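You operate a simulated robot arm through the tools that you are given. There is no shell and no other tool.

The job below is to be done with a simulated two-armed robot. You get a single attempt, and the scene is never put back.

JOB
Pour about 40 ml from the white jug through the funnel into the test bottle and cap it.
Fine: jug back where it stood, funnel back in the teal cup, red cap pushed home; leave the other jug. Set down upright: what you pick out.

Only the result counts: the job must be done as asked and must still hold three seconds after the hand-in. Knocking over, shifting, dropping, spilling or breaking anything else fails it. Lids that push on must go on centred and level and be pressed home; caps that screw on are set level and turned clockwise until they are tight.

ROBOT AND FRAMES
Two 7-joint arms with fingered hands on one trunk that stands fixed in place. Base frame: the origin is at the foot of the trunk, x ahead of it, y to its left, z up; the work surface is at about z = 840. Units: mm, degrees, N and s.
The left shoulder is at [42, 163, 1061], the right one opposite. Each reaches about 1215 mm from its shoulder. Payload 4 kg a hand.
Tool frame (each hand has its own): the origin (TCP) lies between the finger pads and is the grasp point; the fingertips stand 36 mm ahead of it; z points along the fingers, y is the line along which they close. The gripper opens to 124 mm; its body begins 42 mm behind the TCP. The gripper is a hand of 4 fingers: y runs from the thumb to the fingers, the wrist lies at [-15, -99, -189] in the tool frame.
Orientation is told as [roll, pitch, yaw] about the base's x, y, z axes, in that order, counted from this pose: with the fingers straight down and the wrist toward the robot, the tool's x, y and z point along [0, 1, 0], [1, 0, 0] and [0, 0, -1] of the base frame.

CONTROLS
- The arms move only by the tool step_arm. It takes "left_moves", "right_moves" or both (then of equal length, played together; a hand with none holds still); each is a list of rows, each an object (a shift or turn left out is 0) with "linear": the shift along the base's x, y, z in mm, a list of three; "rot": the turn, a rotation vector about the base's x, y, z in degrees, a list of three. In form: [{"linear": [dx, dy, dz], "rot": [rx, ry, rz]}, ...]. A call has 1 to 20 rows; each row is the pose to reach, as a shift and turn from the pose commanded when the call began. A row lasts 0.2 s, in which the tool goes at most 50 mm and 8.6 degrees; a call with a longer step from one row to the next is refused whole. Where a pose cannot be reached the arm comes as near as it can. A force on the tool above 90 N (or 10 N above the force at the start of the call, whichever is more), or a blocked arm, ends the call early, and 0.2 s more pass. In this call time passes only in rows, and 0.2 s behind the last. The reply holds the time, the measured pose of the TCP, the force on the tool along the base axes, the opening and the grip force, in the units named above and with some noise, with the torque about the TCP (base axes, N m) and any sound that the robot's microphone picked up.
- Cameras (640 x 400 px; columns grow to the right, rows downward): "scene" is now at [150.5, 29.4, 1331.8]; the picture's right is [0.31, -0.95, -0.05], its down [-0.26, -0.04, -0.96] and it looks along [0.92, 0.31, -0.26] (base axes); focal length 214 px, centre (320, 200). "left" rides on the left gripper at [-75, -86, -123] in its tool frame; the picture's right is [-0.70, -0.34, 0.63], its down [0.64, -0.68, 0.35] and it looks along [0.32, 0.65, 0.69] (tool axes); focal length 275 px, centre (320, 200). "right" rides on the right gripper at [75, -86, -123] in its tool frame; the picture's right is [-0.70, 0.34, -0.63], its down [-0.65, -0.68, 0.35] and it looks along [-0.32, 0.65, 0.69] (tool axes); focal length 275 px, centre (320, 200). There is no depth. A picture from a camera that has moved, and an enlarged one, comes with that camera's place and axes in the base frame and with its lens. The place of the scene camera against the robot may be out by one fixed shift of up to 12 mm in any direction.
- capture(camera): a new picture of that camera. It takes no simulated time.
- lift_body(by): moves the trunk up (or, below 0, down) by that many mm; the arms and the scene camera ride with it, the base frame stays. It gives what a move gives, with no picture.
- set_fingers(index, middle, ring, thumb_bend, thumb_turn, hand): sets how far each is bent, from 0 (flat) to 1 (curled in); at 0.3 the hand is open as for a grip, at 0.7 the pads meet at the TCP. One left out holds its place. A second passes; each finger stops where it meets its share of the squeeze, and holds until it gets a number again. It is the only way to open and close the hand. It gives what a move gives, with no picture; readings hold the bend of each and the force on the fingers (four entries, about 0 where the hand has none), thumb and palm. thumb_turn goes from beside the hand (0) to across from the fingers (1), as for a grip.
- head_to(pan, tilt): turns the head with the scene camera to pan (to the left, within 86 degrees either way) and tilt (down, from -29 to 69), counted from straight ahead of the robot (the tilt from the chest, where the trunk bows). It gives what a move gives.
- close_up(camera, box): a new picture of the part [left, top, right, bottom] of that camera's present view, enlarged. It takes no simulated time.
- sign_off(): hands the job in; it is judged then, once.

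Nothing tells you positions but the pictures and the camera data. Unless the task says otherwise, let go and move clear before handing in.

The tools are called after "Call:" by a JSON object that holds its "method" and its "body". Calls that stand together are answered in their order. step_arm: Moves the arms, as the interface text tells. Its arguments: {"type":"object","properties":{"left_moves":{"type":"array","items":{"type":"object","properties":{"linear":{"type":"array","items":{"type":"number"}},"rot":{"type":"array","items":{"type":"number"}}}}},"right_moves":{"type":"array","items":{"type":"object","properties":{"linear":{"type":"array","items":{"type":"number"}},"rot":{"type":"array","items":{"type":"number"}}}}}},"required":[]} The other tools are called the same way: lift_body (by) moves the trunk up or down; set_fingers (index, middle, ring, thumb_bend, thumb_turn, hand) moves the fingers one by one; head_to (pan, tilt) turns the head that bears the scene camera; capture (camera) takes a picture; close_up (camera, box) takes an enlarged picture of a part of a camera's view; sign_off () hands the job in.

At the start:

```text
time_s: 0.0
left_eef_pos: [547.0, 528.0, 1312.0]
left_ee_rot: [0.0, 0.0, 0.0]
left_force: [-0.6, 0.4, 0.0]
left_ft_torque: [0.01, -0.01, 0.02]
left_finger_gap: 123.6
left_finger_force: 0.0
left_shape: jaw
left_bend: [0.3, 0.3, 0.3, 0.3, 0.98]
left_finger forces: [0.0, 0.0, 0.1, 0.1, 0.1, 0.1]
right_eef_pos: [787.5, -29.6, 1378.1]
right_ee_rot: [-0.1, 0.1, 0.0]
right_force: [-0.1, 0.4, 0.2]
right_ft_torque: [-0.03, 0.01, 0.0]
right_finger_gap: 123.5
right_finger_force: 0.0
right_shape: jaw
right_bend: [0.3, 0.3, 0.3, 0.3, 0.98]
right_finger forces: [0.0, 0.1, 0.0, 0.1, 0.0, 0.0]
trunk travel left (down, up): [-225.0, 253.0]
head pan, tilt (commanded): [18.0, 6.7]
```

scene: 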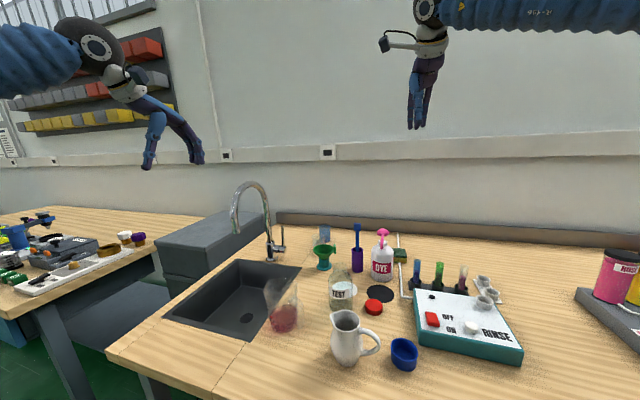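
right: 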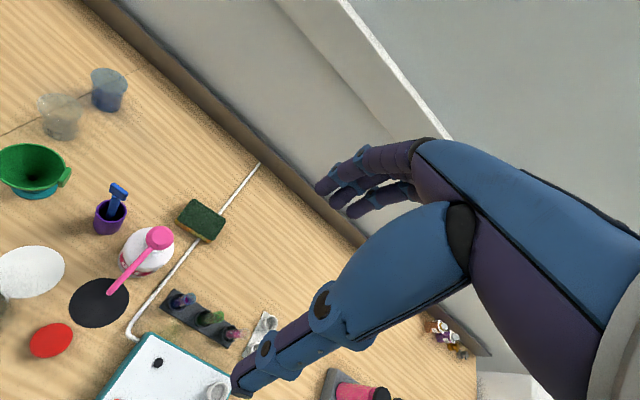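
left: 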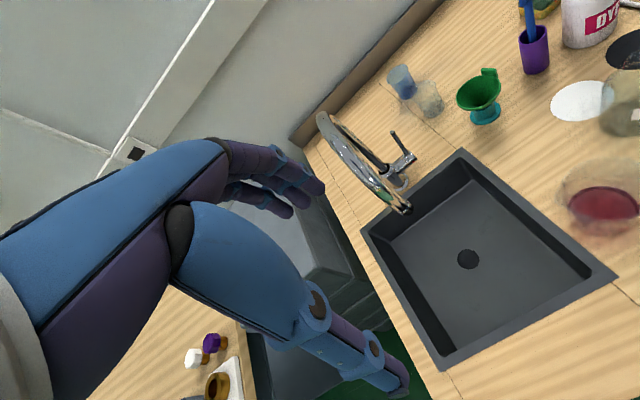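

I see a sink, a green funnel sitting in a teal cup behind it, a clear TEST bottle, a glass jug with red liquid, a white jug, a red cap, a blue cup and a rinse box. I will look closer before moving anything.

Call:
{"method": "close_up", "body": {"camera": "scene", "box": [250, 210, 430, 380]}}

Call:
{"method": "head_to", "body": {"pan": 12, "tilt": 35}}

Call:
{"method": "capture", "body": {"camera": "scene"}}

```text
2.35 times, centred on (340, 295) of scene
camera zoom: at [150.5, 29.4, 1331.8], right [0.31, -0.95, -0.05], down [-0.26, -0.04, -0.96], along [0.92, 0.31, -0.26], focal length 505 px, centre (273, -24)
```

zoom: 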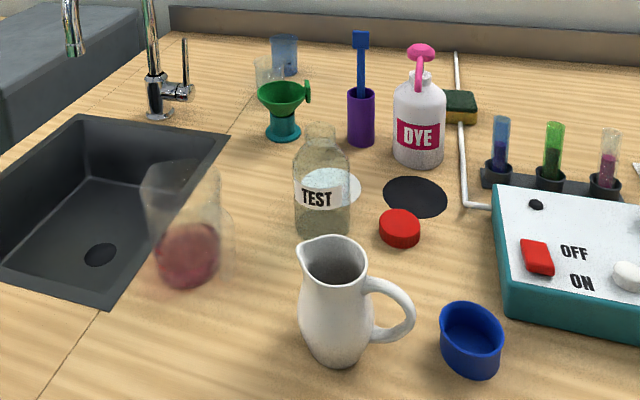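

```text
time_s: 0.9
left_eef_pos: [546.6, 527.4, 1311.6]
left_ee_rot: [0.1, 0.1, 0.1]
left_force: [0.5, 0.3, -0.8]
left_ft_torque: [0.01, 0.01, 0.0]
left_finger_gap: 123.7
left_finger_force: 0.1
left_shape: jaw
left_bend: [0.3, 0.3, 0.3, 0.3, 0.98]
left_finger forces: [0.0, 0.0, 0.0, 0.1, 0.1, 0.0]
right_eef_pos: [787.3, -30.2, 1378.9]
right_ee_rot: [0.0, -0.1, 0.1]
right_force: [-0.2, -0.1, -1.2]
right_ft_torque: [0.0, 0.0, -0.01]
right_finger_gap: 123.6
right_finger_force: 0.0
right_shape: jaw
right_bend: [0.3, 0.3, 0.3, 0.3, 0.98]
right_finger forces: [0.0, 0.0, 0.0, 0.0, 0.0, 0.0]
trunk travel left (down, up): [-225.0, 253.0]
head pan, tilt (commanded): [12.0, 35.0]
```

```text
taken
camera scene: at [141.9, 19.2, 1287.3], right [0.21, -0.98, -0.03], down [-0.68, -0.12, -0.72], along [0.7, 0.17, -0.69], focal length 214 px, centre (320, 200)
```

scene: 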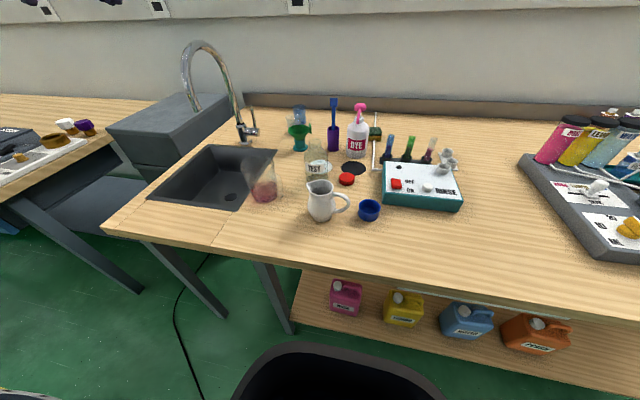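

The work objects lie centre-left on the bench. I will zoom into them to work out positions.

Call:
{"method": "close_up", "body": {"camera": "scene", "box": [240, 95, 400, 230]}}

Call:
{"method": "close_up", "body": {"camera": "scene", "box": [295, 155, 395, 225]}}

Call:
{"method": "close_up", "body": {"camera": "scene", "box": [270, 95, 390, 180]}}

Call:
{"method": "close_up", "body": {"camera": "right", "box": [0, 50, 260, 400]}}

Call:
{"method": "close_up", "body": {"camera": "left", "box": [360, 0, 640, 260]}}

```text
2.96 times, centred on (320, 162) of scene
camera zoom: at [141.9, 19.2, 1287.3], right [0.21, -0.98, -0.03], down [-0.68, -0.12, -0.72], along [0.7, 0.17, -0.69], focal length 636 px, centre (320, 311)
```

zoom: 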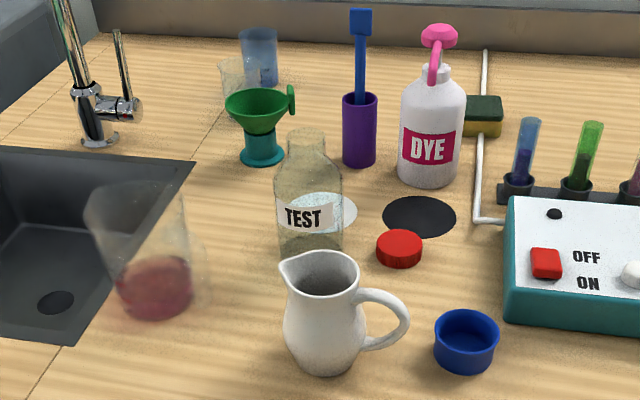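

```text
5.71 times, centred on (345, 190) of scene
camera zoom: at [141.9, 19.2, 1287.3], right [0.21, -0.98, -0.03], down [-0.68, -0.12, -0.72], along [0.7, 0.17, -0.69], focal length 1226 px, centre (177, 257)
```

zoom: 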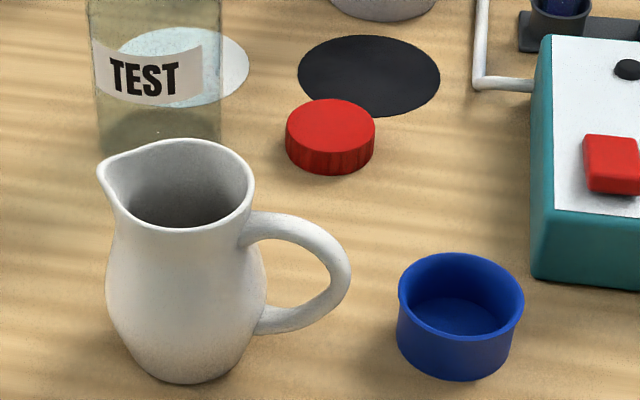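

```text
4.71 times, centred on (330, 138) of scene
camera zoom: at [141.9, 19.2, 1287.3], right [0.21, -0.98, -0.03], down [-0.68, -0.12, -0.72], along [0.7, 0.17, -0.69], focal length 1009 px, centre (273, 494)
```

zoom: 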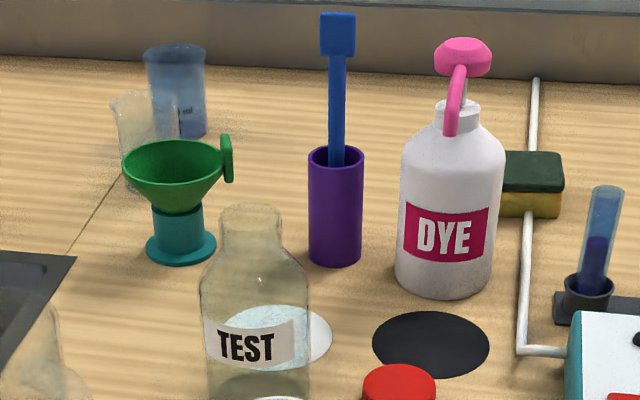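

```text
1.14 times, centred on (130, 225) of right
camera zoom: at [701.9, 43.8, 1500.7], right [0.34, -0.7, 0.63], down [-0.68, -0.65, -0.35], along [0.65, -0.32, -0.69], focal length 315 px, centre (537, 171)
```

zoom: 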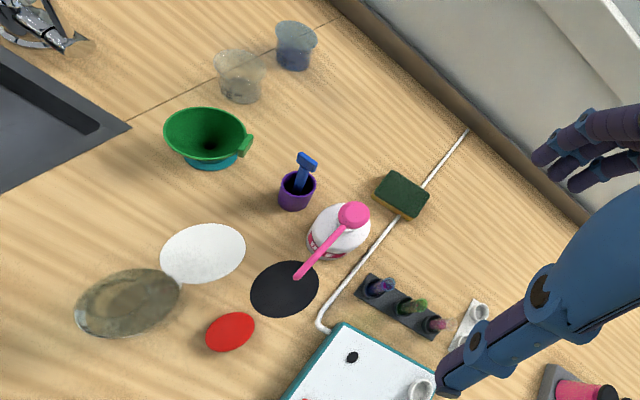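

```text
1.54 times, centred on (500, 130) of left
camera zoom: at [461.5, 453.3, 1435.0], right [-0.34, -0.7, -0.63], down [-0.68, 0.64, -0.35], along [0.65, 0.32, -0.69], focal length 424 px, centre (43, 308)
```

zoom: 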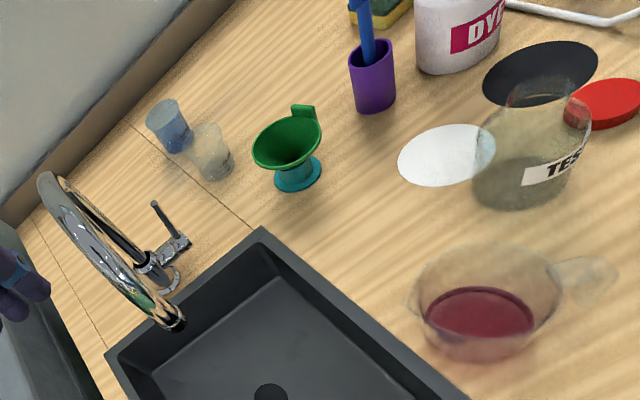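

I can see the jug's spout points left and its handle right. I will zoom tightly on the jug, bottle, cap and funnel for accurate geometry.

Call:
{"method": "close_up", "body": {"camera": "scene", "box": [302, 176, 352, 226]}}

Call:
{"method": "close_up", "body": {"camera": "scene", "box": [298, 135, 348, 185]}}

Call:
{"method": "close_up", "body": {"camera": "scene", "box": [276, 115, 326, 155]}}

Call:
{"method": "close_up", "body": {"camera": "left", "box": [440, 40, 540, 140]}}

Call:
{"method": "close_up", "body": {"camera": "right", "box": [0, 130, 90, 220]}}

```text
8.00 times, centred on (327, 201) of scene
camera zoom: at [141.9, 19.2, 1287.3], right [0.21, -0.98, -0.03], down [-0.68, -0.12, -0.72], along [0.7, 0.17, -0.69], focal length 1716 px, centre (264, 192)
```

zoom: 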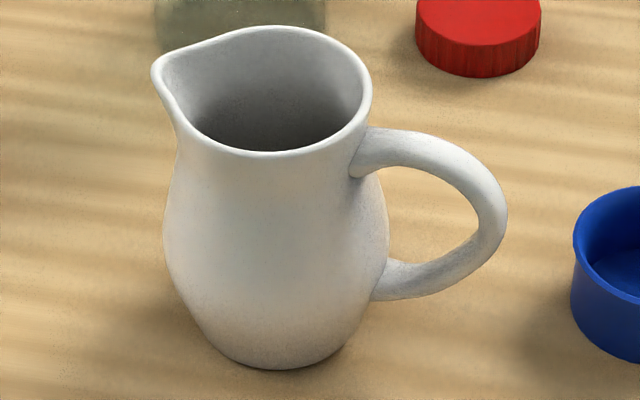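

```text
8.00 times, centred on (323, 160) of scene
camera zoom: at [141.9, 19.2, 1287.3], right [0.21, -0.98, -0.03], down [-0.68, -0.12, -0.72], along [0.7, 0.17, -0.69], focal length 1716 px, centre (296, 520)
```

zoom: 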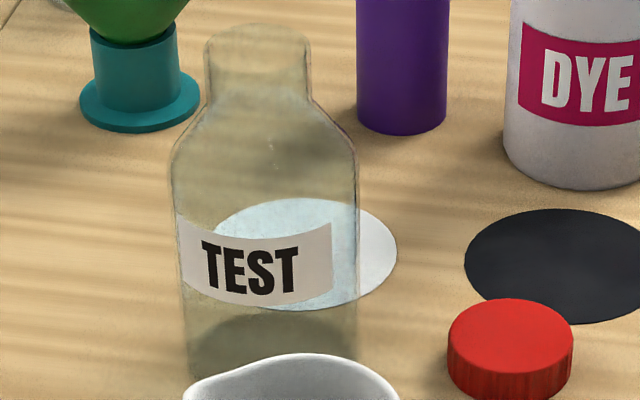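

```text
10.00 times, centred on (301, 135) of scene
camera zoom: at [141.9, 19.2, 1287.3], right [0.21, -0.98, -0.03], down [-0.68, -0.12, -0.72], along [0.7, 0.17, -0.69], focal length 2145 px, centre (510, 850)
```

zoom: 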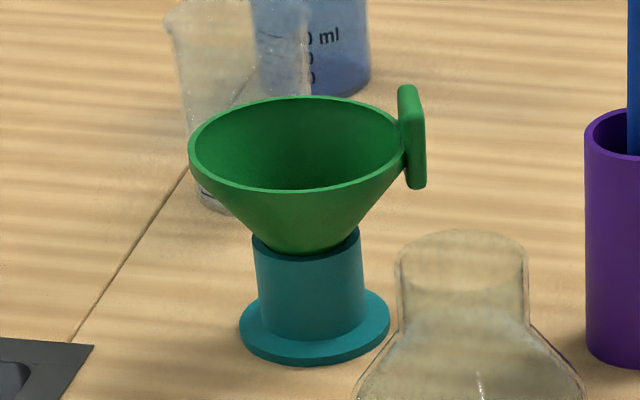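

```text
4.00 times, centred on (490, 90) of left
camera zoom: at [461.5, 453.3, 1435.0], right [-0.34, -0.7, -0.63], down [-0.68, 0.64, -0.35], along [0.65, 0.32, -0.69], focal length 1101 px, centre (-360, 640)
```

zoom: 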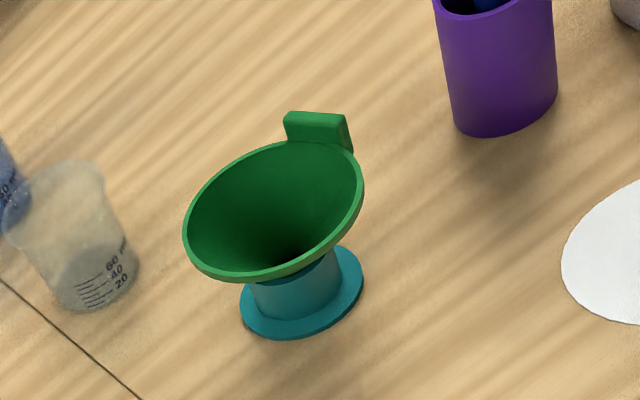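

```text
4.44 times, centred on (45, 175) of right
camera zoom: at [701.9, 43.8, 1500.7], right [0.34, -0.7, 0.63], down [-0.68, -0.65, -0.35], along [0.65, -0.32, -0.69], focal length 1224 px, centre (1542, 311)
```

zoom: 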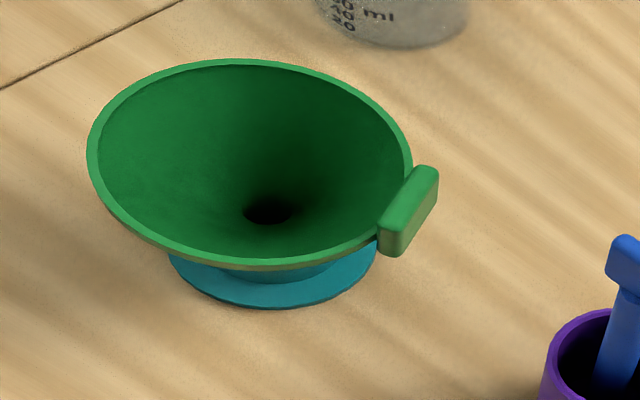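

I take the white jug to be near (530, 110) with its spout toward +y and its handle toward −y. The bottle is near (690, 160), the funnel and teal cup near (878, 270), and the red cap near (700, 61). I'll bring both hands to viewing positions well above everything.

Call:
{"method": "step_arm", "body": {"left_moves": [{"linear": [9, -16, -18], "rot": [0, 0, -7.5]}, {"linear": [18, -33, -37], "rot": [0, 0, -15]}, {"linear": [27, -50, -55], "rot": [0, 0, -22.5]}, {"linear": [36, -66, -74], "rot": [0, 0, -30]}, {"linear": [45, -82, -92], "rot": [0, 0, -37.5]}, {"linear": [54, -99, -111], "rot": [0, 0, -45]}, {"linear": [62, -115, -130], "rot": [0, 0, -52.5]}, {"linear": [71, -132, -148], "rot": [0, 0, -60]}, {"linear": [80, -148, -167], "rot": [0, 0, -67.5]}, {"linear": [89, -165, -185], "rot": [0, 0, -75]}, {"linear": [98, -181, -204], "rot": [0, 0, -82.5]}, {"linear": [107, -198, -222], "rot": [0, 0, -90]}], "right_moves": [{"linear": [-21, -3, -30], "rot": [3.75, 0, 0]}, {"linear": [-43, -5, -60], "rot": [7.5, 0, 0]}, {"linear": [-64, -8, -90], "rot": [11.25, 0, 0]}, {"linear": [-86, -10, -119], "rot": [15, 0, 0]}, {"linear": [-107, -13, -149], "rot": [18.75, 0, 0]}, {"linear": [-129, -15, -179], "rot": [22.5, 0, 0]}, {"linear": [-150, -18, -209], "rot": [26.25, 0, 0]}, {"linear": [-171, -20, -239], "rot": [30, 0, 0]}, {"linear": [-193, -23, -269], "rot": [33.75, 0, 0]}, {"linear": [-214, -25, -298], "rot": [37.5, 0, 0]}, {"linear": [-236, -28, -328], "rot": [41.25, 0, 0]}, {"linear": [-257, -30, -358], "rot": [45, 0, 0]}]}}

Call:
{"method": "capture", "body": {"camera": "right"}}

Call:
{"method": "capture", "body": {"camera": "left"}}

Call:
{"method": "capture", "body": {"camera": "scene"}}

```text
time_s: 3.5
left_eef_pos: [655.5, 328.4, 1091.3]
left_ee_rot: [0.0, 0.0, -90.0]
left_force: [-0.4, -1.7, -0.5]
left_ft_torque: [0.0, 0.04, -0.03]
left_finger_gap: 123.6
left_finger_force: 0.0
left_shape: jaw
left_bend: [0.3, 0.3, 0.3, 0.3, 0.98]
left_finger forces: [0.0, 0.0, 0.0, 0.0, 0.0, 0.0]
right_eef_pos: [530.2, -60.3, 1019.9]
right_ee_rot: [45.1, 0.0, 0.1]
right_force: [0.1, 0.2, -0.1]
right_ft_torque: [0.01, 0.02, 0.02]
right_finger_gap: 123.6
right_finger_force: 0.2
right_shape: jaw
right_bend: [0.3, 0.3, 0.3, 0.3, 0.98]
right_finger forces: [0.1, 0.0, 0.1, 0.1, 0.0, 0.0]
trunk travel left (down, up): [-225.0, 253.0]
head pan, tilt (commanded): [12.0, 35.0]
```

```text
taken
camera right: at [444.9, -95.5, 1159.6], right [0.34, -0.94, -0.05], down [-0.68, -0.21, -0.7], along [0.65, 0.27, -0.71], focal length 275 px, centre (320, 200)
```

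right: 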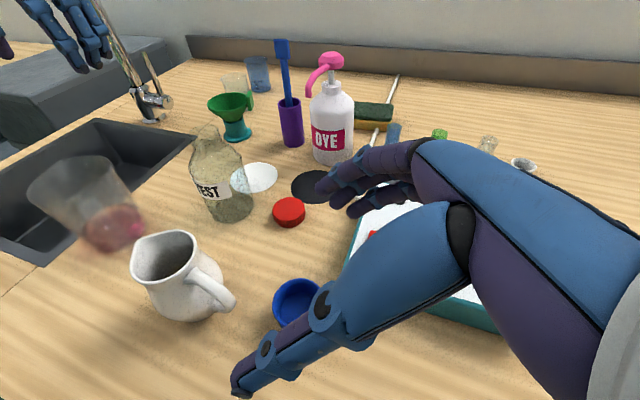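

```text
taken
camera left: at [581.2, 414.6, 1213.2], right [-0.7, 0.34, -0.63], down [0.64, 0.68, -0.35], along [0.32, -0.65, -0.69], focal length 275 px, centre (320, 200)
```

left: 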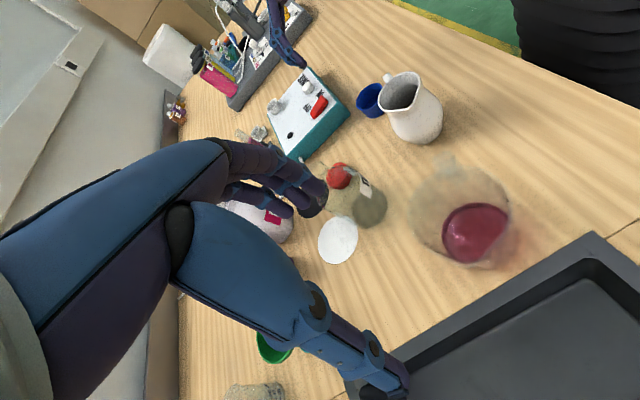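

```text
taken
camera scene: at [142.8, 18.3, 1287.0], right [0.21, -0.98, -0.03], down [-0.68, -0.12, -0.72], along [0.7, 0.17, -0.69], focal length 214 px, centre (320, 200)
```

scene: 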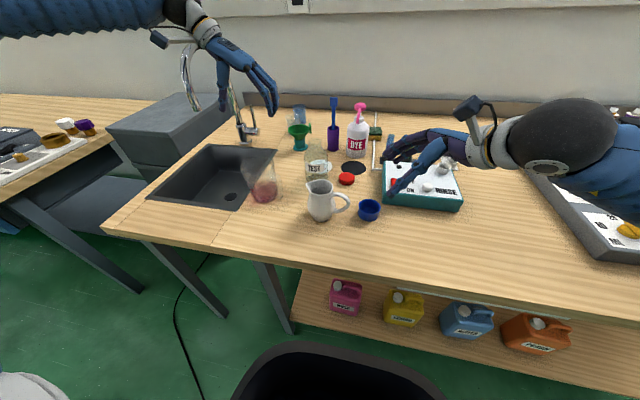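

Both hands are at viewing positions and nothing was touched. I'll zoom on the jug, bottle and cap with the wrist cameras to fix positions against the scene camera.

Call:
{"method": "close_up", "body": {"camera": "right", "box": [110, 210, 250, 340]}}

Call:
{"method": "close_up", "body": {"camera": "right", "box": [170, 110, 320, 240]}}

Call:
{"method": "close_up", "body": {"camera": "left", "box": [310, 50, 520, 280]}}

```text
3.08 times, centred on (180, 275) of right
camera zoom: at [444.9, -95.5, 1159.6], right [0.34, -0.94, -0.05], down [-0.68, -0.21, -0.7], along [0.65, 0.27, -0.71], focal length 847 px, centre (751, -31)
```

zoom: 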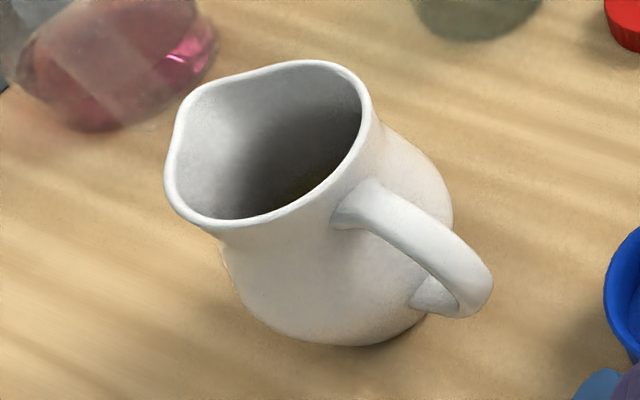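

```text
3.08 times, centred on (245, 175) of right
camera zoom: at [444.9, -95.5, 1159.6], right [0.34, -0.94, -0.05], down [-0.68, -0.21, -0.7], along [0.65, 0.27, -0.71], focal length 847 px, centre (551, 277)
```

zoom: 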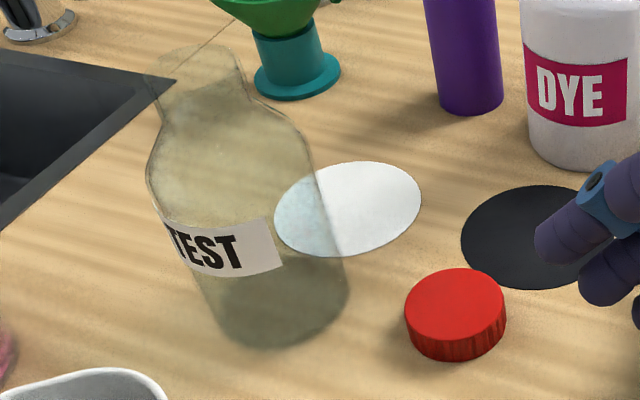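

```text
1.74 times, centred on (415, 165) of left
camera zoom: at [581.2, 414.6, 1213.2], right [-0.7, 0.34, -0.63], down [0.64, 0.68, -0.35], along [0.32, -0.65, -0.69], focal length 479 px, centre (155, 261)
```

zoom: 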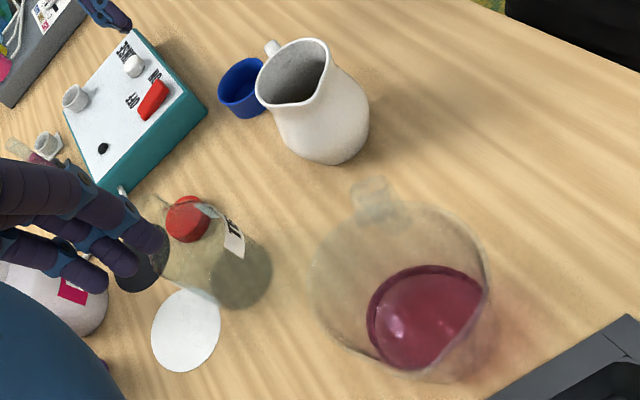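

The camera estimates for the cap roughly agree: about (695, 61). I place the bottle neck near (683, 156, 982). Next I'll narrow the left fingers and move toward the funnel tab to look at it up close.

Call:
{"method": "set_fingers", "body": {"hand": "left", "index": 0.5, "middle": 0.5, "ring": 0.5, "thumb_bend": 0.5, "thumb_turn": 1.0}}

Call:
{"method": "step_arm", "body": {"left_moves": [{"linear": [36, -15, 0]}, {"linear": [72, -30, -5]}, {"linear": [108, -45, -15]}, {"linear": [144, -60, -25]}, {"linear": [180, -75, -35]}, {"linear": [214, -90, -45]}]}}

Call:
{"method": "capture", "body": {"camera": "left"}}

Call:
{"method": "close_up", "body": {"camera": "scene", "box": [250, 40, 390, 180]}}

```text
time_s: 4.5
left_eef_pos: [655.1, 330.6, 1090.1]
left_ee_rot: [0.0, 0.0, -89.9]
left_force: [-0.2, -0.6, 0.1]
left_ft_torque: [-0.01, 0.02, -0.02]
left_finger_gap: 62.4
left_finger_force: 0.1
left_shape: fingers
left_bend: [0.5, 0.5, 0.5, 0.5, 1.0]
left_finger forces: [0.0, 0.1, 0.0, 0.0, 0.0, 0.0]
right_eef_pos: [531.0, -59.6, 1021.5]
right_ee_rot: [45.1, 0.0, 0.0]
right_force: [-0.5, -0.3, 0.2]
right_ft_torque: [-0.02, 0.04, 0.02]
right_finger_gap: 123.5
right_finger_force: 0.2
right_shape: jaw
right_bend: [0.3, 0.3, 0.3, 0.3, 0.98]
right_finger forces: [0.1, 0.0, 0.1, 0.1, 0.0, 0.1]
trunk travel left (down, up): [-225.0, 253.0]
head pan, tilt (commanded): [12.0, 35.0]
```

```text
time_s: 5.9
left_eef_pos: [869.0, 239.8, 1042.7]
left_ee_rot: [-0.1, 0.0, -89.8]
left_force: [0.6, 0.1, 0.7]
left_ft_torque: [0.03, 0.02, 0.0]
left_finger_gap: 62.3
left_finger_force: 0.0
left_shape: fingers
left_bend: [0.5, 0.5, 0.5, 0.5, 1.0]
left_finger forces: [0.0, 0.0, 0.0, 0.0, 0.0, 0.0]
right_eef_pos: [531.2, -59.2, 1019.7]
right_ee_rot: [45.0, 0.1, 0.1]
right_force: [-0.5, 0.1, 0.1]
right_ft_torque: [0.02, 0.03, -0.01]
right_finger_gap: 123.5
right_finger_force: 0.0
right_shape: jaw
right_bend: [0.3, 0.3, 0.3, 0.3, 0.98]
right_finger forces: [0.0, 0.0, 0.0, 0.0, 0.0, 0.0]
trunk travel left (down, up): [-225.0, 253.0]
head pan, tilt (commanded): [12.0, 35.0]
```

```text
taken
camera left: at [794.2, 325.6, 1166.0], right [-0.7, 0.34, -0.63], down [0.64, 0.68, -0.35], along [0.32, -0.65, -0.69], focal length 275 px, centre (320, 200)
```

left: 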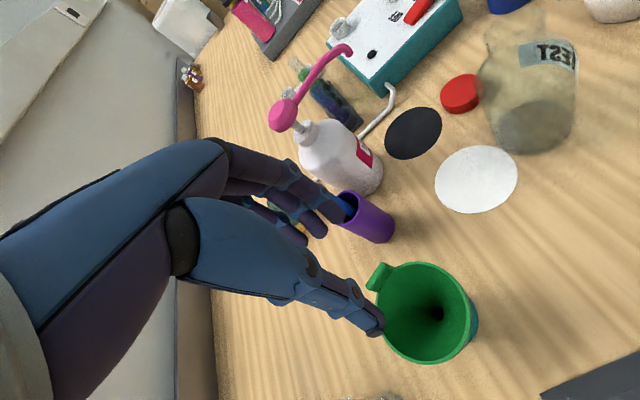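

```text
2.86 times, centred on (320, 110) of scene
camera zoom: at [143.1, 18.6, 1286.9], right [0.21, -0.98, -0.03], down [-0.68, -0.12, -0.72], along [0.7, 0.17, -0.69], focal length 613 px, centre (320, 457)
```

zoom: 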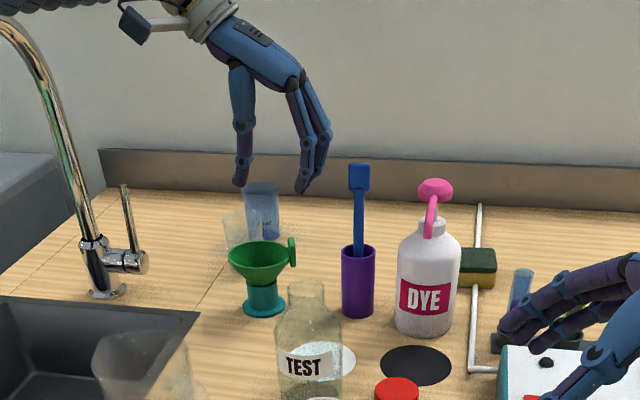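

The hand shows where expected in the scene view, so the scene camera is close to true. I'll zoom on the funnel and its tab from the left wrist camera.

Call:
{"method": "close_up", "body": {"camera": "left", "box": [340, 230, 500, 390]}}

Call:
{"method": "close_up", "body": {"camera": "left", "box": [430, 20, 600, 220]}}

Call:
{"method": "close_up", "body": {"camera": "scene", "box": [280, 110, 330, 160]}}

```text
2.50 times, centred on (420, 310) of left
camera zoom: at [794.2, 325.6, 1166.0], right [-0.7, 0.34, -0.63], down [0.64, 0.68, -0.35], along [0.32, -0.65, -0.69], focal length 688 px, centre (70, -75)
```

zoom: 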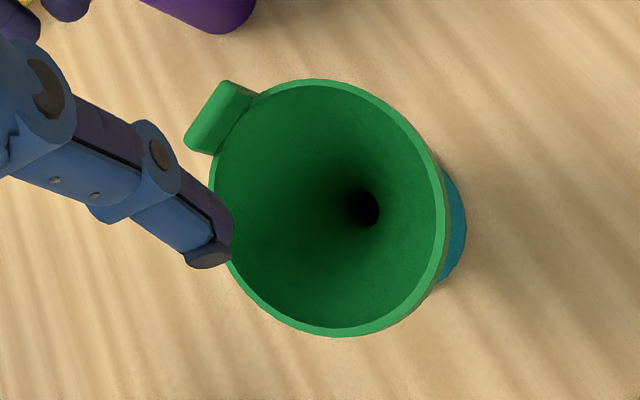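

```text
2.00 times, centred on (515, 120) of left
camera zoom: at [794.2, 325.6, 1166.0], right [-0.7, 0.34, -0.63], down [0.64, 0.68, -0.35], along [0.32, -0.65, -0.69], focal length 551 px, centre (-70, 360)
```

zoom: 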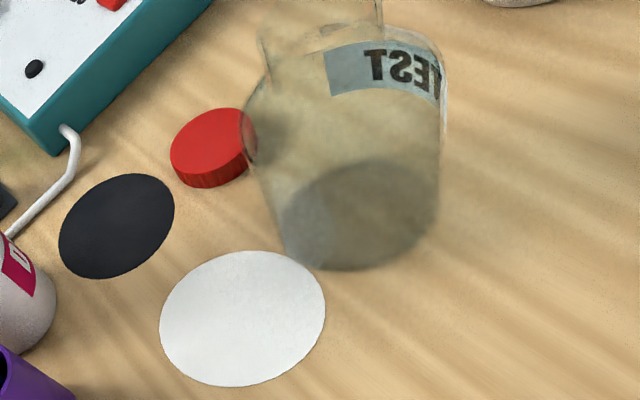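

```text
8.00 times, centred on (305, 135) of scene
camera zoom: at [143.1, 18.6, 1286.9], right [0.21, -0.98, -0.03], down [-0.68, -0.12, -0.72], along [0.7, 0.17, -0.69], focal length 1716 px, centre (440, 720)
```

zoom: 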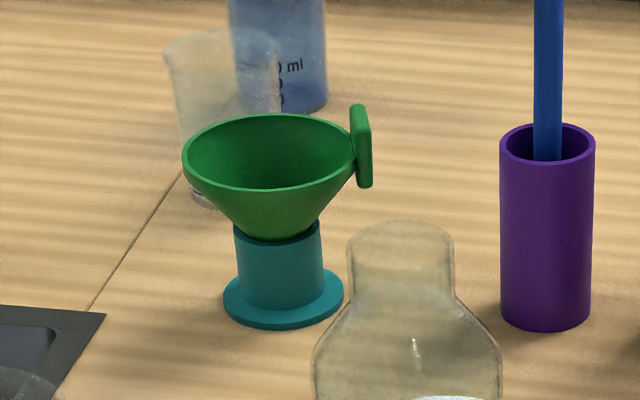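

From the wrist camera the funnel axis is near (870, 265) with its rim at z≈914. Its tab is near (884, 223), about 25 mm wide, and points to −72°. I'll turn the left hand so its closing line is radial to the tab, then come down part way and look.

Call:
{"method": "step_arm", "body": {"left_moves": [{"linear": [5, -6, -10], "rot": [0, 0, 6]}, {"linear": [10, -12, -25], "rot": [0, 0, 12]}, {"linear": [15, -17, -45], "rot": [0, 0, 17]}, {"linear": [15, -17, -58], "rot": [0, 0, 17]}]}}

Call:
{"method": "capture", "body": {"camera": "left"}}

Call:
{"method": "close_up", "body": {"camera": "scene", "box": [270, 75, 350, 155]}}

Call:
{"method": "close_up", "body": {"camera": "right", "box": [190, 60, 290, 160]}}

```text
time_s: 6.9
left_eef_pos: [883.6, 223.2, 985.6]
left_ee_rot: [0.0, 0.0, -72.9]
left_force: [0.0, 0.4, -1.0]
left_ft_torque: [0.01, -0.01, -0.01]
left_finger_gap: 62.1
left_finger_force: 0.0
left_shape: fingers
left_bend: [0.5, 0.5, 0.5, 0.5, 1.0]
left_finger forces: [0.0, 0.0, 0.0, 0.1, 0.1, 0.1]
right_eef_pos: [529.1, -59.2, 1020.0]
right_ee_rot: [45.0, 0.0, 0.1]
right_force: [1.2, 0.6, -0.2]
right_ft_torque: [0.0, -0.01, -0.02]
right_finger_gap: 123.7
right_finger_force: 0.0
right_shape: jaw
right_bend: [0.3, 0.3, 0.3, 0.3, 0.98]
right_finger forces: [0.0, 0.1, 0.1, 0.0, 0.0, 0.1]
trunk travel left (down, up): [-225.0, 253.0]
head pan, tilt (commanded): [12.0, 35.0]
```

```text
taken
camera left: at [786.0, 282.7, 1109.3], right [-0.76, 0.12, -0.63], down [0.41, 0.84, -0.35], along [0.49, -0.53, -0.69], focal length 275 px, centre (320, 200)
```

left: 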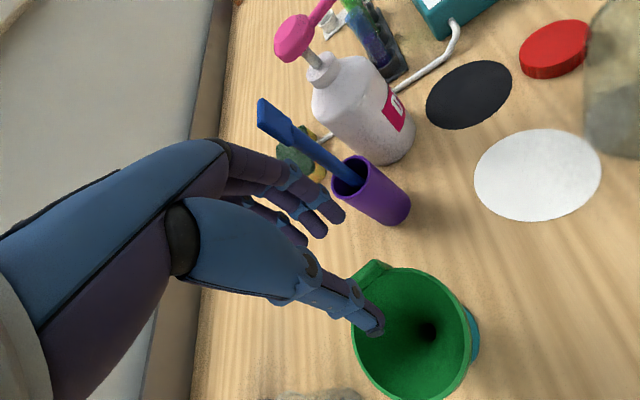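

```text
5.00 times, centred on (310, 115) of scene
camera zoom: at [142.2, 19.3, 1287.1], right [0.21, -0.98, -0.03], down [-0.68, -0.12, -0.72], along [0.7, 0.17, -0.69], focal length 1072 px, centre (370, 625)
```

zoom: 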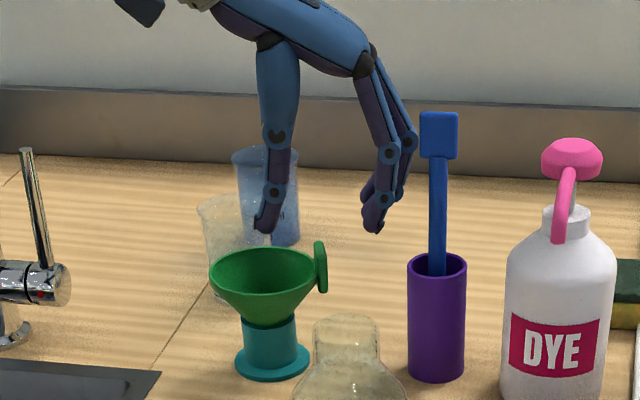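

```text
4.00 times, centred on (240, 110) of right
camera zoom: at [444.7, -94.6, 1160.0], right [0.34, -0.94, -0.04], down [-0.68, -0.21, -0.7], along [0.65, 0.27, -0.71], focal length 1101 px, centre (640, 560)
```

zoom: 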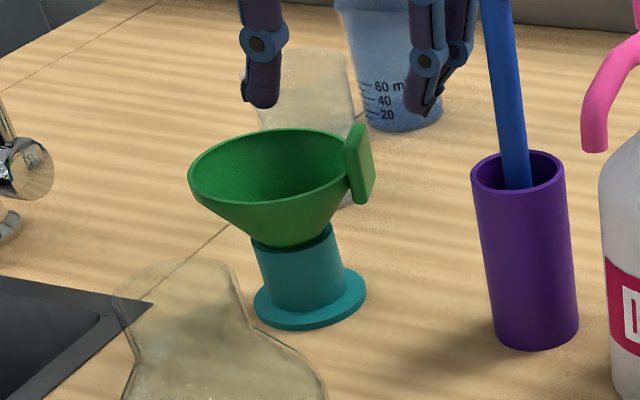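

The fingertips straddle the tab as planned: thumb over the funnel mouth, fingers outside. I'll descend so the tips sit around the tab and check again.

Call:
{"method": "step_arm", "body": {"left_moves": [{"linear": [0, 0, -12]}, {"linear": [0, 0, -24]}, {"linear": [0, 0, -36]}]}}

Call:
{"method": "close_up", "body": {"camera": "left", "box": [300, 190, 500, 390]}}

Call:
{"method": "close_up", "body": {"camera": "scene", "box": [280, 95, 340, 155]}}

Call:
{"method": "close_up", "body": {"camera": "right", "box": [190, 60, 290, 160]}}

```text
time_s: 7.7
left_eef_pos: [883.5, 223.4, 950.0]
left_ee_rot: [-0.1, -0.1, -72.8]
left_force: [-0.5, 0.3, -0.7]
left_ft_torque: [-0.02, 0.02, -0.01]
left_finger_gap: 62.0
left_finger_force: 0.1
left_shape: fingers
left_bend: [0.5, 0.5, 0.5, 0.5, 1.0]
left_finger forces: [0.0, 0.1, 0.0, 0.0, 0.0, 0.0]
right_eef_pos: [529.6, -58.6, 1021.2]
right_ee_rot: [45.0, 0.1, 0.0]
right_force: [0.5, -0.3, 0.2]
right_ft_torque: [0.01, 0.0, 0.0]
right_finger_gap: 124.0
right_finger_force: 0.1
right_shape: jaw
right_bend: [0.3, 0.3, 0.3, 0.3, 0.98]
right_finger forces: [0.0, 0.0, 0.0, 0.1, 0.0, 0.0]
trunk travel left (down, up): [-225.0, 253.0]
head pan, tilt (commanded): [12.0, 35.0]
```

```text
2.00 times, centred on (400, 290) of left
camera zoom: at [786.4, 282.8, 1073.5], right [-0.77, 0.12, -0.63], down [0.42, 0.84, -0.35], along [0.49, -0.53, -0.69], focal length 551 px, centre (160, 20)
```

zoom: 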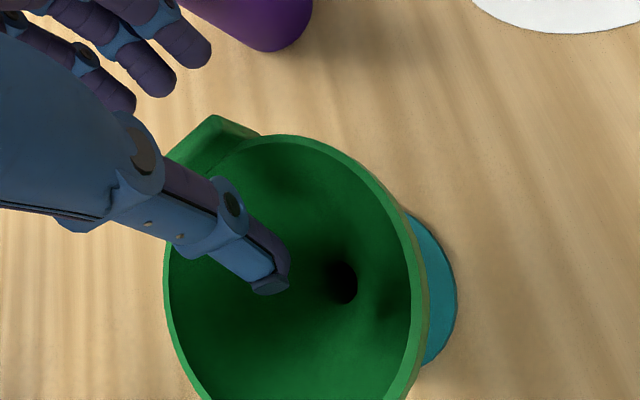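

```text
6.67 times, centred on (310, 125) of scene
camera zoom: at [142.4, 19.3, 1287.1], right [0.21, -0.98, -0.03], down [-0.68, -0.12, -0.72], along [0.7, 0.17, -0.69], focal length 1430 px, centre (387, 700)
```

zoom: 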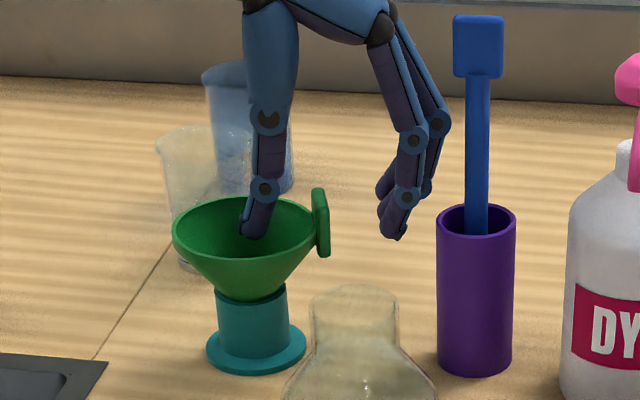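

```text
4.00 times, centred on (240, 110) of right
camera zoom: at [444.9, -94.6, 1159.9], right [0.34, -0.94, -0.04], down [-0.68, -0.21, -0.7], along [0.65, 0.27, -0.71], focal length 1101 px, centre (640, 560)
```

zoom: 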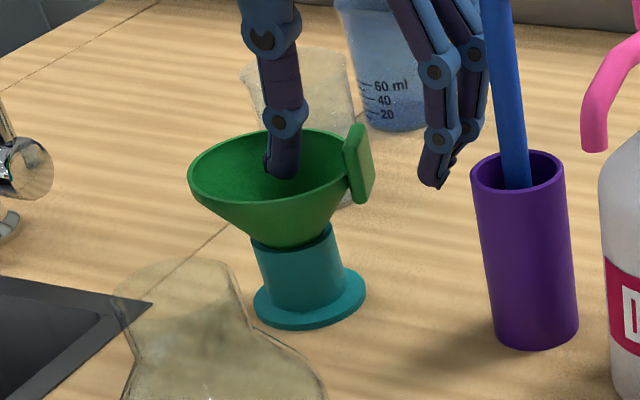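

The thumb tip is a few mm below the rim inside the cone, so it would press the wall instead of the tab. I'll raise by 7 mm and close in small steps.

Call:
{"method": "step_arm", "body": {"left_moves": [{"linear": [0, 0, 7]}]}}

Call:
{"method": "set_fingers", "body": {"hand": "left", "index": 0.61, "middle": 0.61, "ring": 0.61, "thumb_bend": 0.61}}

Call:
{"method": "close_up", "body": {"camera": "scene", "box": [280, 95, 340, 155]}}

Call:
{"method": "close_up", "body": {"camera": "right", "box": [190, 60, 290, 160]}}

Call:
{"method": "close_up", "body": {"camera": "left", "box": [300, 190, 500, 390]}}

```text
time_s: 8.1
left_eef_pos: [881.9, 224.0, 958.8]
left_ee_rot: [0.0, 0.0, -72.9]
left_force: [0.6, -0.5, 0.6]
left_ft_torque: [-0.02, 0.04, 0.01]
left_finger_gap: 62.4
left_finger_force: 0.0
left_shape: fingers
left_bend: [0.5, 0.5, 0.5, 0.5, 1.0]
left_finger forces: [0.0, 0.0, 0.0, 0.1, 0.0, 0.0]
right_eef_pos: [530.0, -60.0, 1021.3]
right_ee_rot: [45.1, 0.0, 0.0]
right_force: [0.4, 1.2, 0.6]
right_ft_torque: [0.01, -0.02, -0.01]
right_finger_gap: 123.7
right_finger_force: 0.0
right_shape: jaw
right_bend: [0.3, 0.3, 0.3, 0.3, 0.98]
right_finger forces: [0.1, 0.0, 0.0, 0.0, 0.1, 0.1]
trunk travel left (down, up): [-225.0, 253.0]
head pan, tilt (commanded): [12.0, 35.0]
```

```text
time_s: 9.1
left_eef_pos: [882.9, 223.0, 957.4]
left_ee_rot: [0.0, -0.1, -72.9]
left_force: [-0.1, -0.5, 0.6]
left_ft_torque: [-0.01, -0.01, -0.03]
left_finger_gap: 28.3
left_finger_force: 0.0
left_shape: fingers
left_bend: [0.61, 0.61, 0.61, 0.61, 1.0]
left_finger forces: [0.0, 0.0, 0.0, 0.1, 0.0, 0.0]
right_eef_pos: [530.4, -60.4, 1020.1]
right_ee_rot: [45.0, 0.0, -0.1]
right_force: [0.1, 0.1, -0.1]
right_ft_torque: [0.03, -0.01, -0.01]
right_finger_gap: 123.8
right_finger_force: 0.0
right_shape: jaw
right_bend: [0.3, 0.3, 0.3, 0.3, 0.98]
right_finger forces: [0.1, 0.1, 0.0, 0.0, 0.1, 0.0]
trunk travel left (down, up): [-225.0, 253.0]
head pan, tilt (commanded): [12.0, 35.0]
```

```text
6.67 times, centred on (310, 125) of scene
camera zoom: at [142.0, 18.9, 1287.2], right [0.21, -0.98, -0.03], down [-0.68, -0.12, -0.72], along [0.7, 0.17, -0.69], focal length 1430 px, centre (387, 700)
```

zoom: 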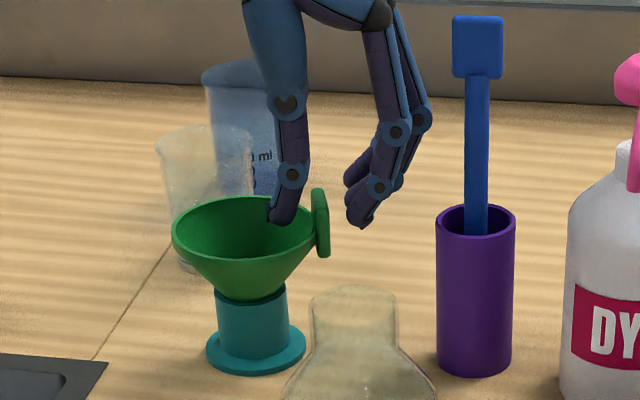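

```text
4.00 times, centred on (240, 110) of right
camera zoom: at [444.6, -94.9, 1160.1], right [0.34, -0.94, -0.04], down [-0.68, -0.21, -0.7], along [0.65, 0.27, -0.71], focal length 1101 px, centre (640, 560)
```

zoom: 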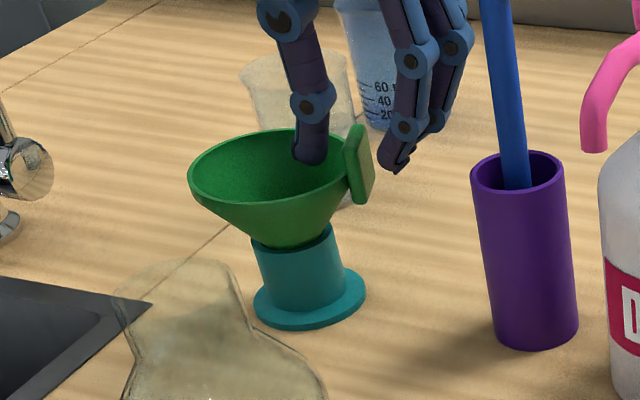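

```text
2.00 times, centred on (400, 290) of left
camera zoom: at [785.6, 283.4, 1080.9], right [-0.76, 0.12, -0.63], down [0.42, 0.84, -0.35], along [0.49, -0.53, -0.69], focal length 551 px, centre (160, 20)
```

zoom: 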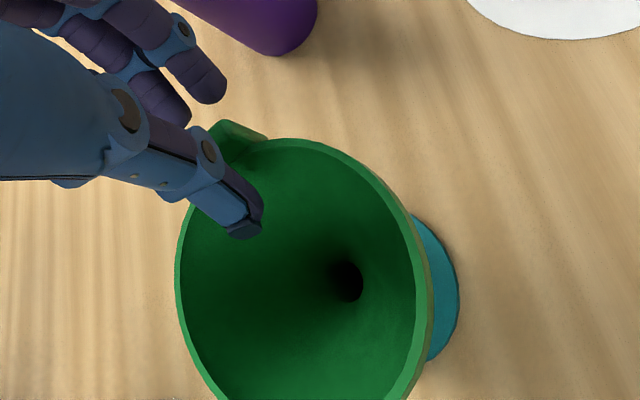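

Thumb and fingers are evenly about 8 mm from the tab on each side. Closing on it now.

Call:
{"method": "set_fingers", "body": {"hand": "left", "index": 0.65, "middle": 0.65, "ring": 0.65, "thumb_bend": 0.65}}

Call:
{"method": "close_up", "body": {"camera": "scene", "box": [280, 95, 340, 155]}}

```text
time_s: 10.1
left_eef_pos: [881.1, 224.4, 959.0]
left_ee_rot: [0.0, -0.1, -72.9]
left_force: [-1.1, -0.4, 0.0]
left_ft_torque: [0.01, 0.02, -0.03]
left_finger_gap: 16.2
left_finger_force: 0.0
left_shape: fingers
left_bend: [0.65, 0.65, 0.65, 0.65, 1.0]
left_finger forces: [0.1, 0.0, 0.0, 0.0, 0.0, 0.1]
right_eef_pos: [530.2, -61.1, 1020.9]
right_ee_rot: [45.0, 0.0, -0.1]
right_force: [0.0, -0.4, -0.2]
right_ft_torque: [0.0, -0.01, -0.01]
right_finger_gap: 123.5
right_finger_force: 0.1
right_shape: jaw
right_bend: [0.3, 0.3, 0.3, 0.3, 0.98]
right_finger forces: [0.1, 0.0, 0.0, 0.0, 0.0, 0.0]
trunk travel left (down, up): [-225.0, 253.0]
head pan, tilt (commanded): [12.0, 35.0]
```

```text
6.67 times, centred on (310, 125) of scene
camera zoom: at [142.0, 19.0, 1287.2], right [0.21, -0.98, -0.03], down [-0.68, -0.12, -0.72], along [0.7, 0.17, -0.69], focal length 1430 px, centre (387, 700)
```

zoom: 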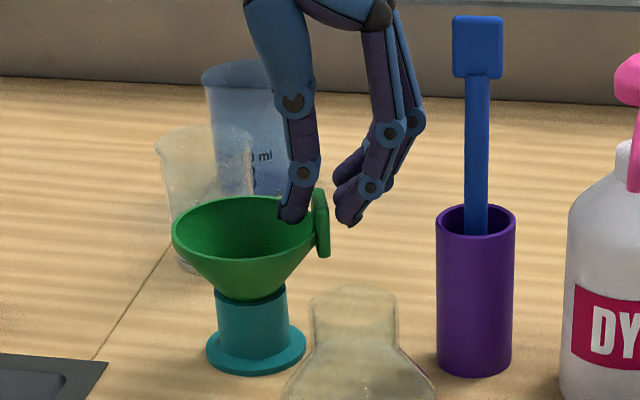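

Just a few mm remain on each side with no contact yet. I'll close fully; the fingers stop on squeeze.

Call:
{"method": "set_fingers", "body": {"hand": "left", "index": 0.75, "middle": 0.75, "ring": 0.75, "thumb_bend": 0.75}}

Call:
{"method": "close_up", "body": {"camera": "scene", "box": [280, 95, 340, 155]}}

Call:
{"method": "close_up", "body": {"camera": "right", "box": [190, 60, 290, 160]}}

Call:
{"method": "close_up", "body": {"camera": "left", "box": [300, 190, 500, 390]}}

```text
time_s: 11.1
left_eef_pos: [881.7, 223.6, 958.0]
left_ee_rot: [0.0, 0.0, -72.8]
left_force: [0.4, -0.4, 1.8]
left_ft_torque: [0.07, 0.01, 0.01]
left_finger_gap: 7.3
left_finger_force: 17.5
left_shape: fingers
left_bend: [0.73, 0.72, 0.75, 0.68, 1.0]
left_finger forces: [8.3, 7.6, 0.0, 0.0, 18.6, 0.0]
right_eef_pos: [529.9, -59.3, 1021.9]
right_ee_rot: [44.9, 0.1, 0.0]
right_force: [0.0, 0.8, -0.5]
right_ft_torque: [0.02, -0.01, -0.01]
right_finger_gap: 123.8
right_finger_force: 0.1
right_shape: jaw
right_bend: [0.3, 0.3, 0.3, 0.3, 0.98]
right_finger forces: [0.0, 0.1, 0.0, 0.1, 0.0, 0.0]
trunk travel left (down, up): [-225.0, 253.0]
head pan, tilt (commanded): [12.0, 35.0]
```

```text
6.67 times, centred on (310, 125) of scene
camera zoom: at [141.9, 18.9, 1287.2], right [0.21, -0.98, -0.03], down [-0.68, -0.12, -0.72], along [0.7, 0.17, -0.69], focal length 1430 px, centre (387, 700)
```

zoom: 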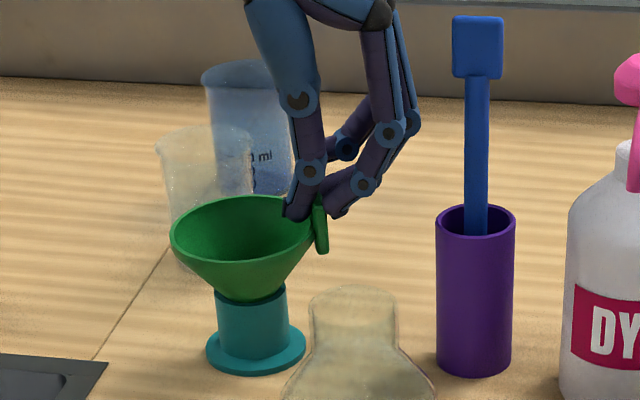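

```text
4.00 times, centred on (240, 110) of right
camera zoom: at [444.5, -94.9, 1160.2], right [0.34, -0.94, -0.04], down [-0.68, -0.21, -0.7], along [0.65, 0.27, -0.71], focal length 1101 px, centre (640, 560)
```

zoom: 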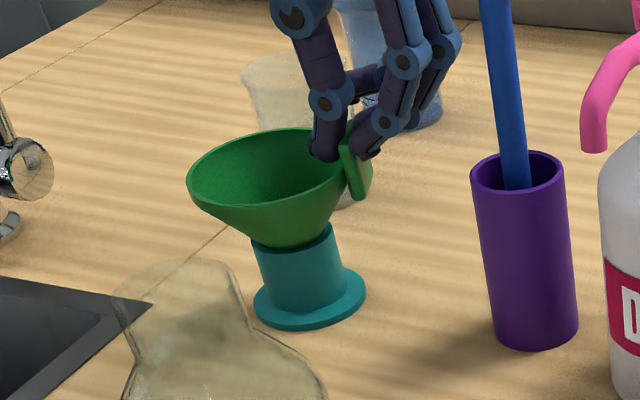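

```text
2.00 times, centred on (400, 290) of left
camera zoom: at [785.5, 283.2, 1081.1], right [-0.76, 0.12, -0.63], down [0.42, 0.84, -0.35], along [0.49, -0.53, -0.69], focal length 551 px, centre (160, 20)
```

zoom: 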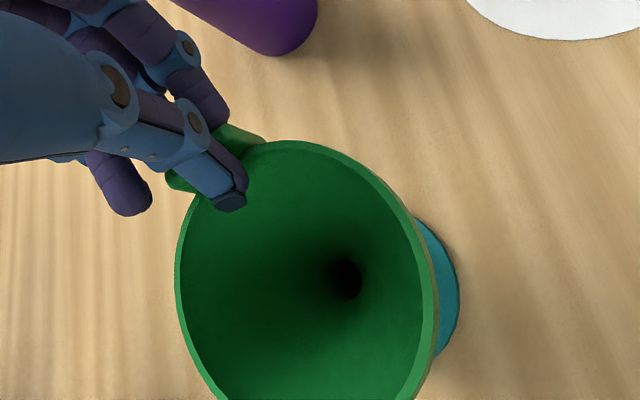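

Index, middle and thumb hold the tab at about 18 N, and the cup hasn't moved. I'll lift slowly and check that the cup stays behind.

Call:
{"method": "step_arm", "body": {"left_moves": [{"linear": [0, 0, 5]}, {"linear": [0, 0, 10]}, {"linear": [0, 0, 18]}, {"linear": [0, 0, 26]}]}}

Call:
{"method": "close_up", "body": {"camera": "scene", "box": [270, 85, 350, 155]}}

Call:
{"method": "close_up", "body": {"camera": "right", "box": [190, 60, 290, 160]}}

```text
time_s: 12.1
left_eef_pos: [882.2, 222.3, 983.8]
left_ee_rot: [0.0, 0.0, -72.9]
left_force: [-0.8, 0.1, -0.6]
left_ft_torque: [-0.03, -0.04, 0.0]
left_finger_gap: 7.0
left_finger_force: 14.7
left_shape: fingers
left_bend: [0.74, 0.73, 0.75, 0.67, 1.0]
left_finger forces: [6.8, 7.1, 0.0, 0.0, 15.3, 0.1]
right_eef_pos: [529.5, -60.0, 1022.5]
right_ee_rot: [45.0, 0.0, -0.1]
right_force: [0.1, 0.7, 0.5]
right_ft_torque: [-0.01, -0.03, 0.04]
right_finger_gap: 123.8
right_finger_force: 0.1
right_shape: jaw
right_bend: [0.3, 0.3, 0.3, 0.3, 0.98]
right_finger forces: [0.1, 0.0, 0.1, 0.1, 0.0, 0.0]
trunk travel left (down, up): [-225.0, 253.0]
head pan, tilt (commanded): [12.0, 35.0]
```

```text
5.71 times, centred on (310, 120) of scene
camera zoom: at [141.9, 18.9, 1287.2], right [0.21, -0.98, -0.03], down [-0.68, -0.12, -0.72], along [0.7, 0.17, -0.69], focal length 1226 px, centre (377, 657)
```

zoom: 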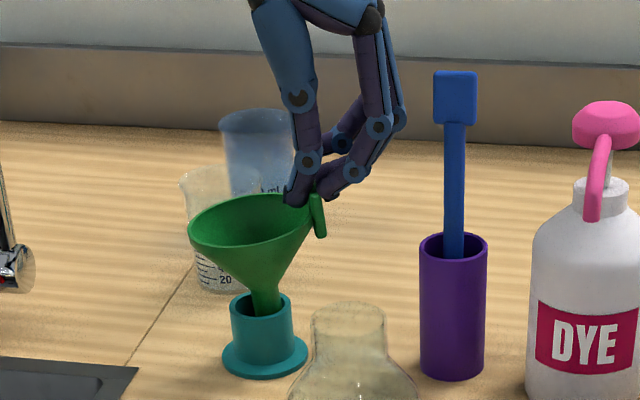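

```text
4.00 times, centred on (240, 110) of right
camera zoom: at [444.4, -94.9, 1160.2], right [0.34, -0.94, -0.04], down [-0.68, -0.21, -0.7], along [0.65, 0.27, -0.71], focal length 1101 px, centre (640, 560)
```

zoom: 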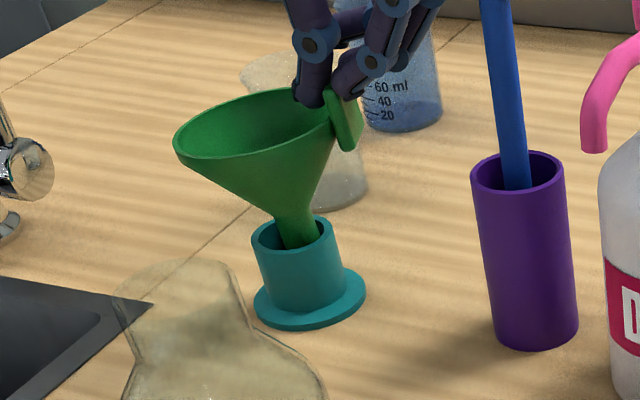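

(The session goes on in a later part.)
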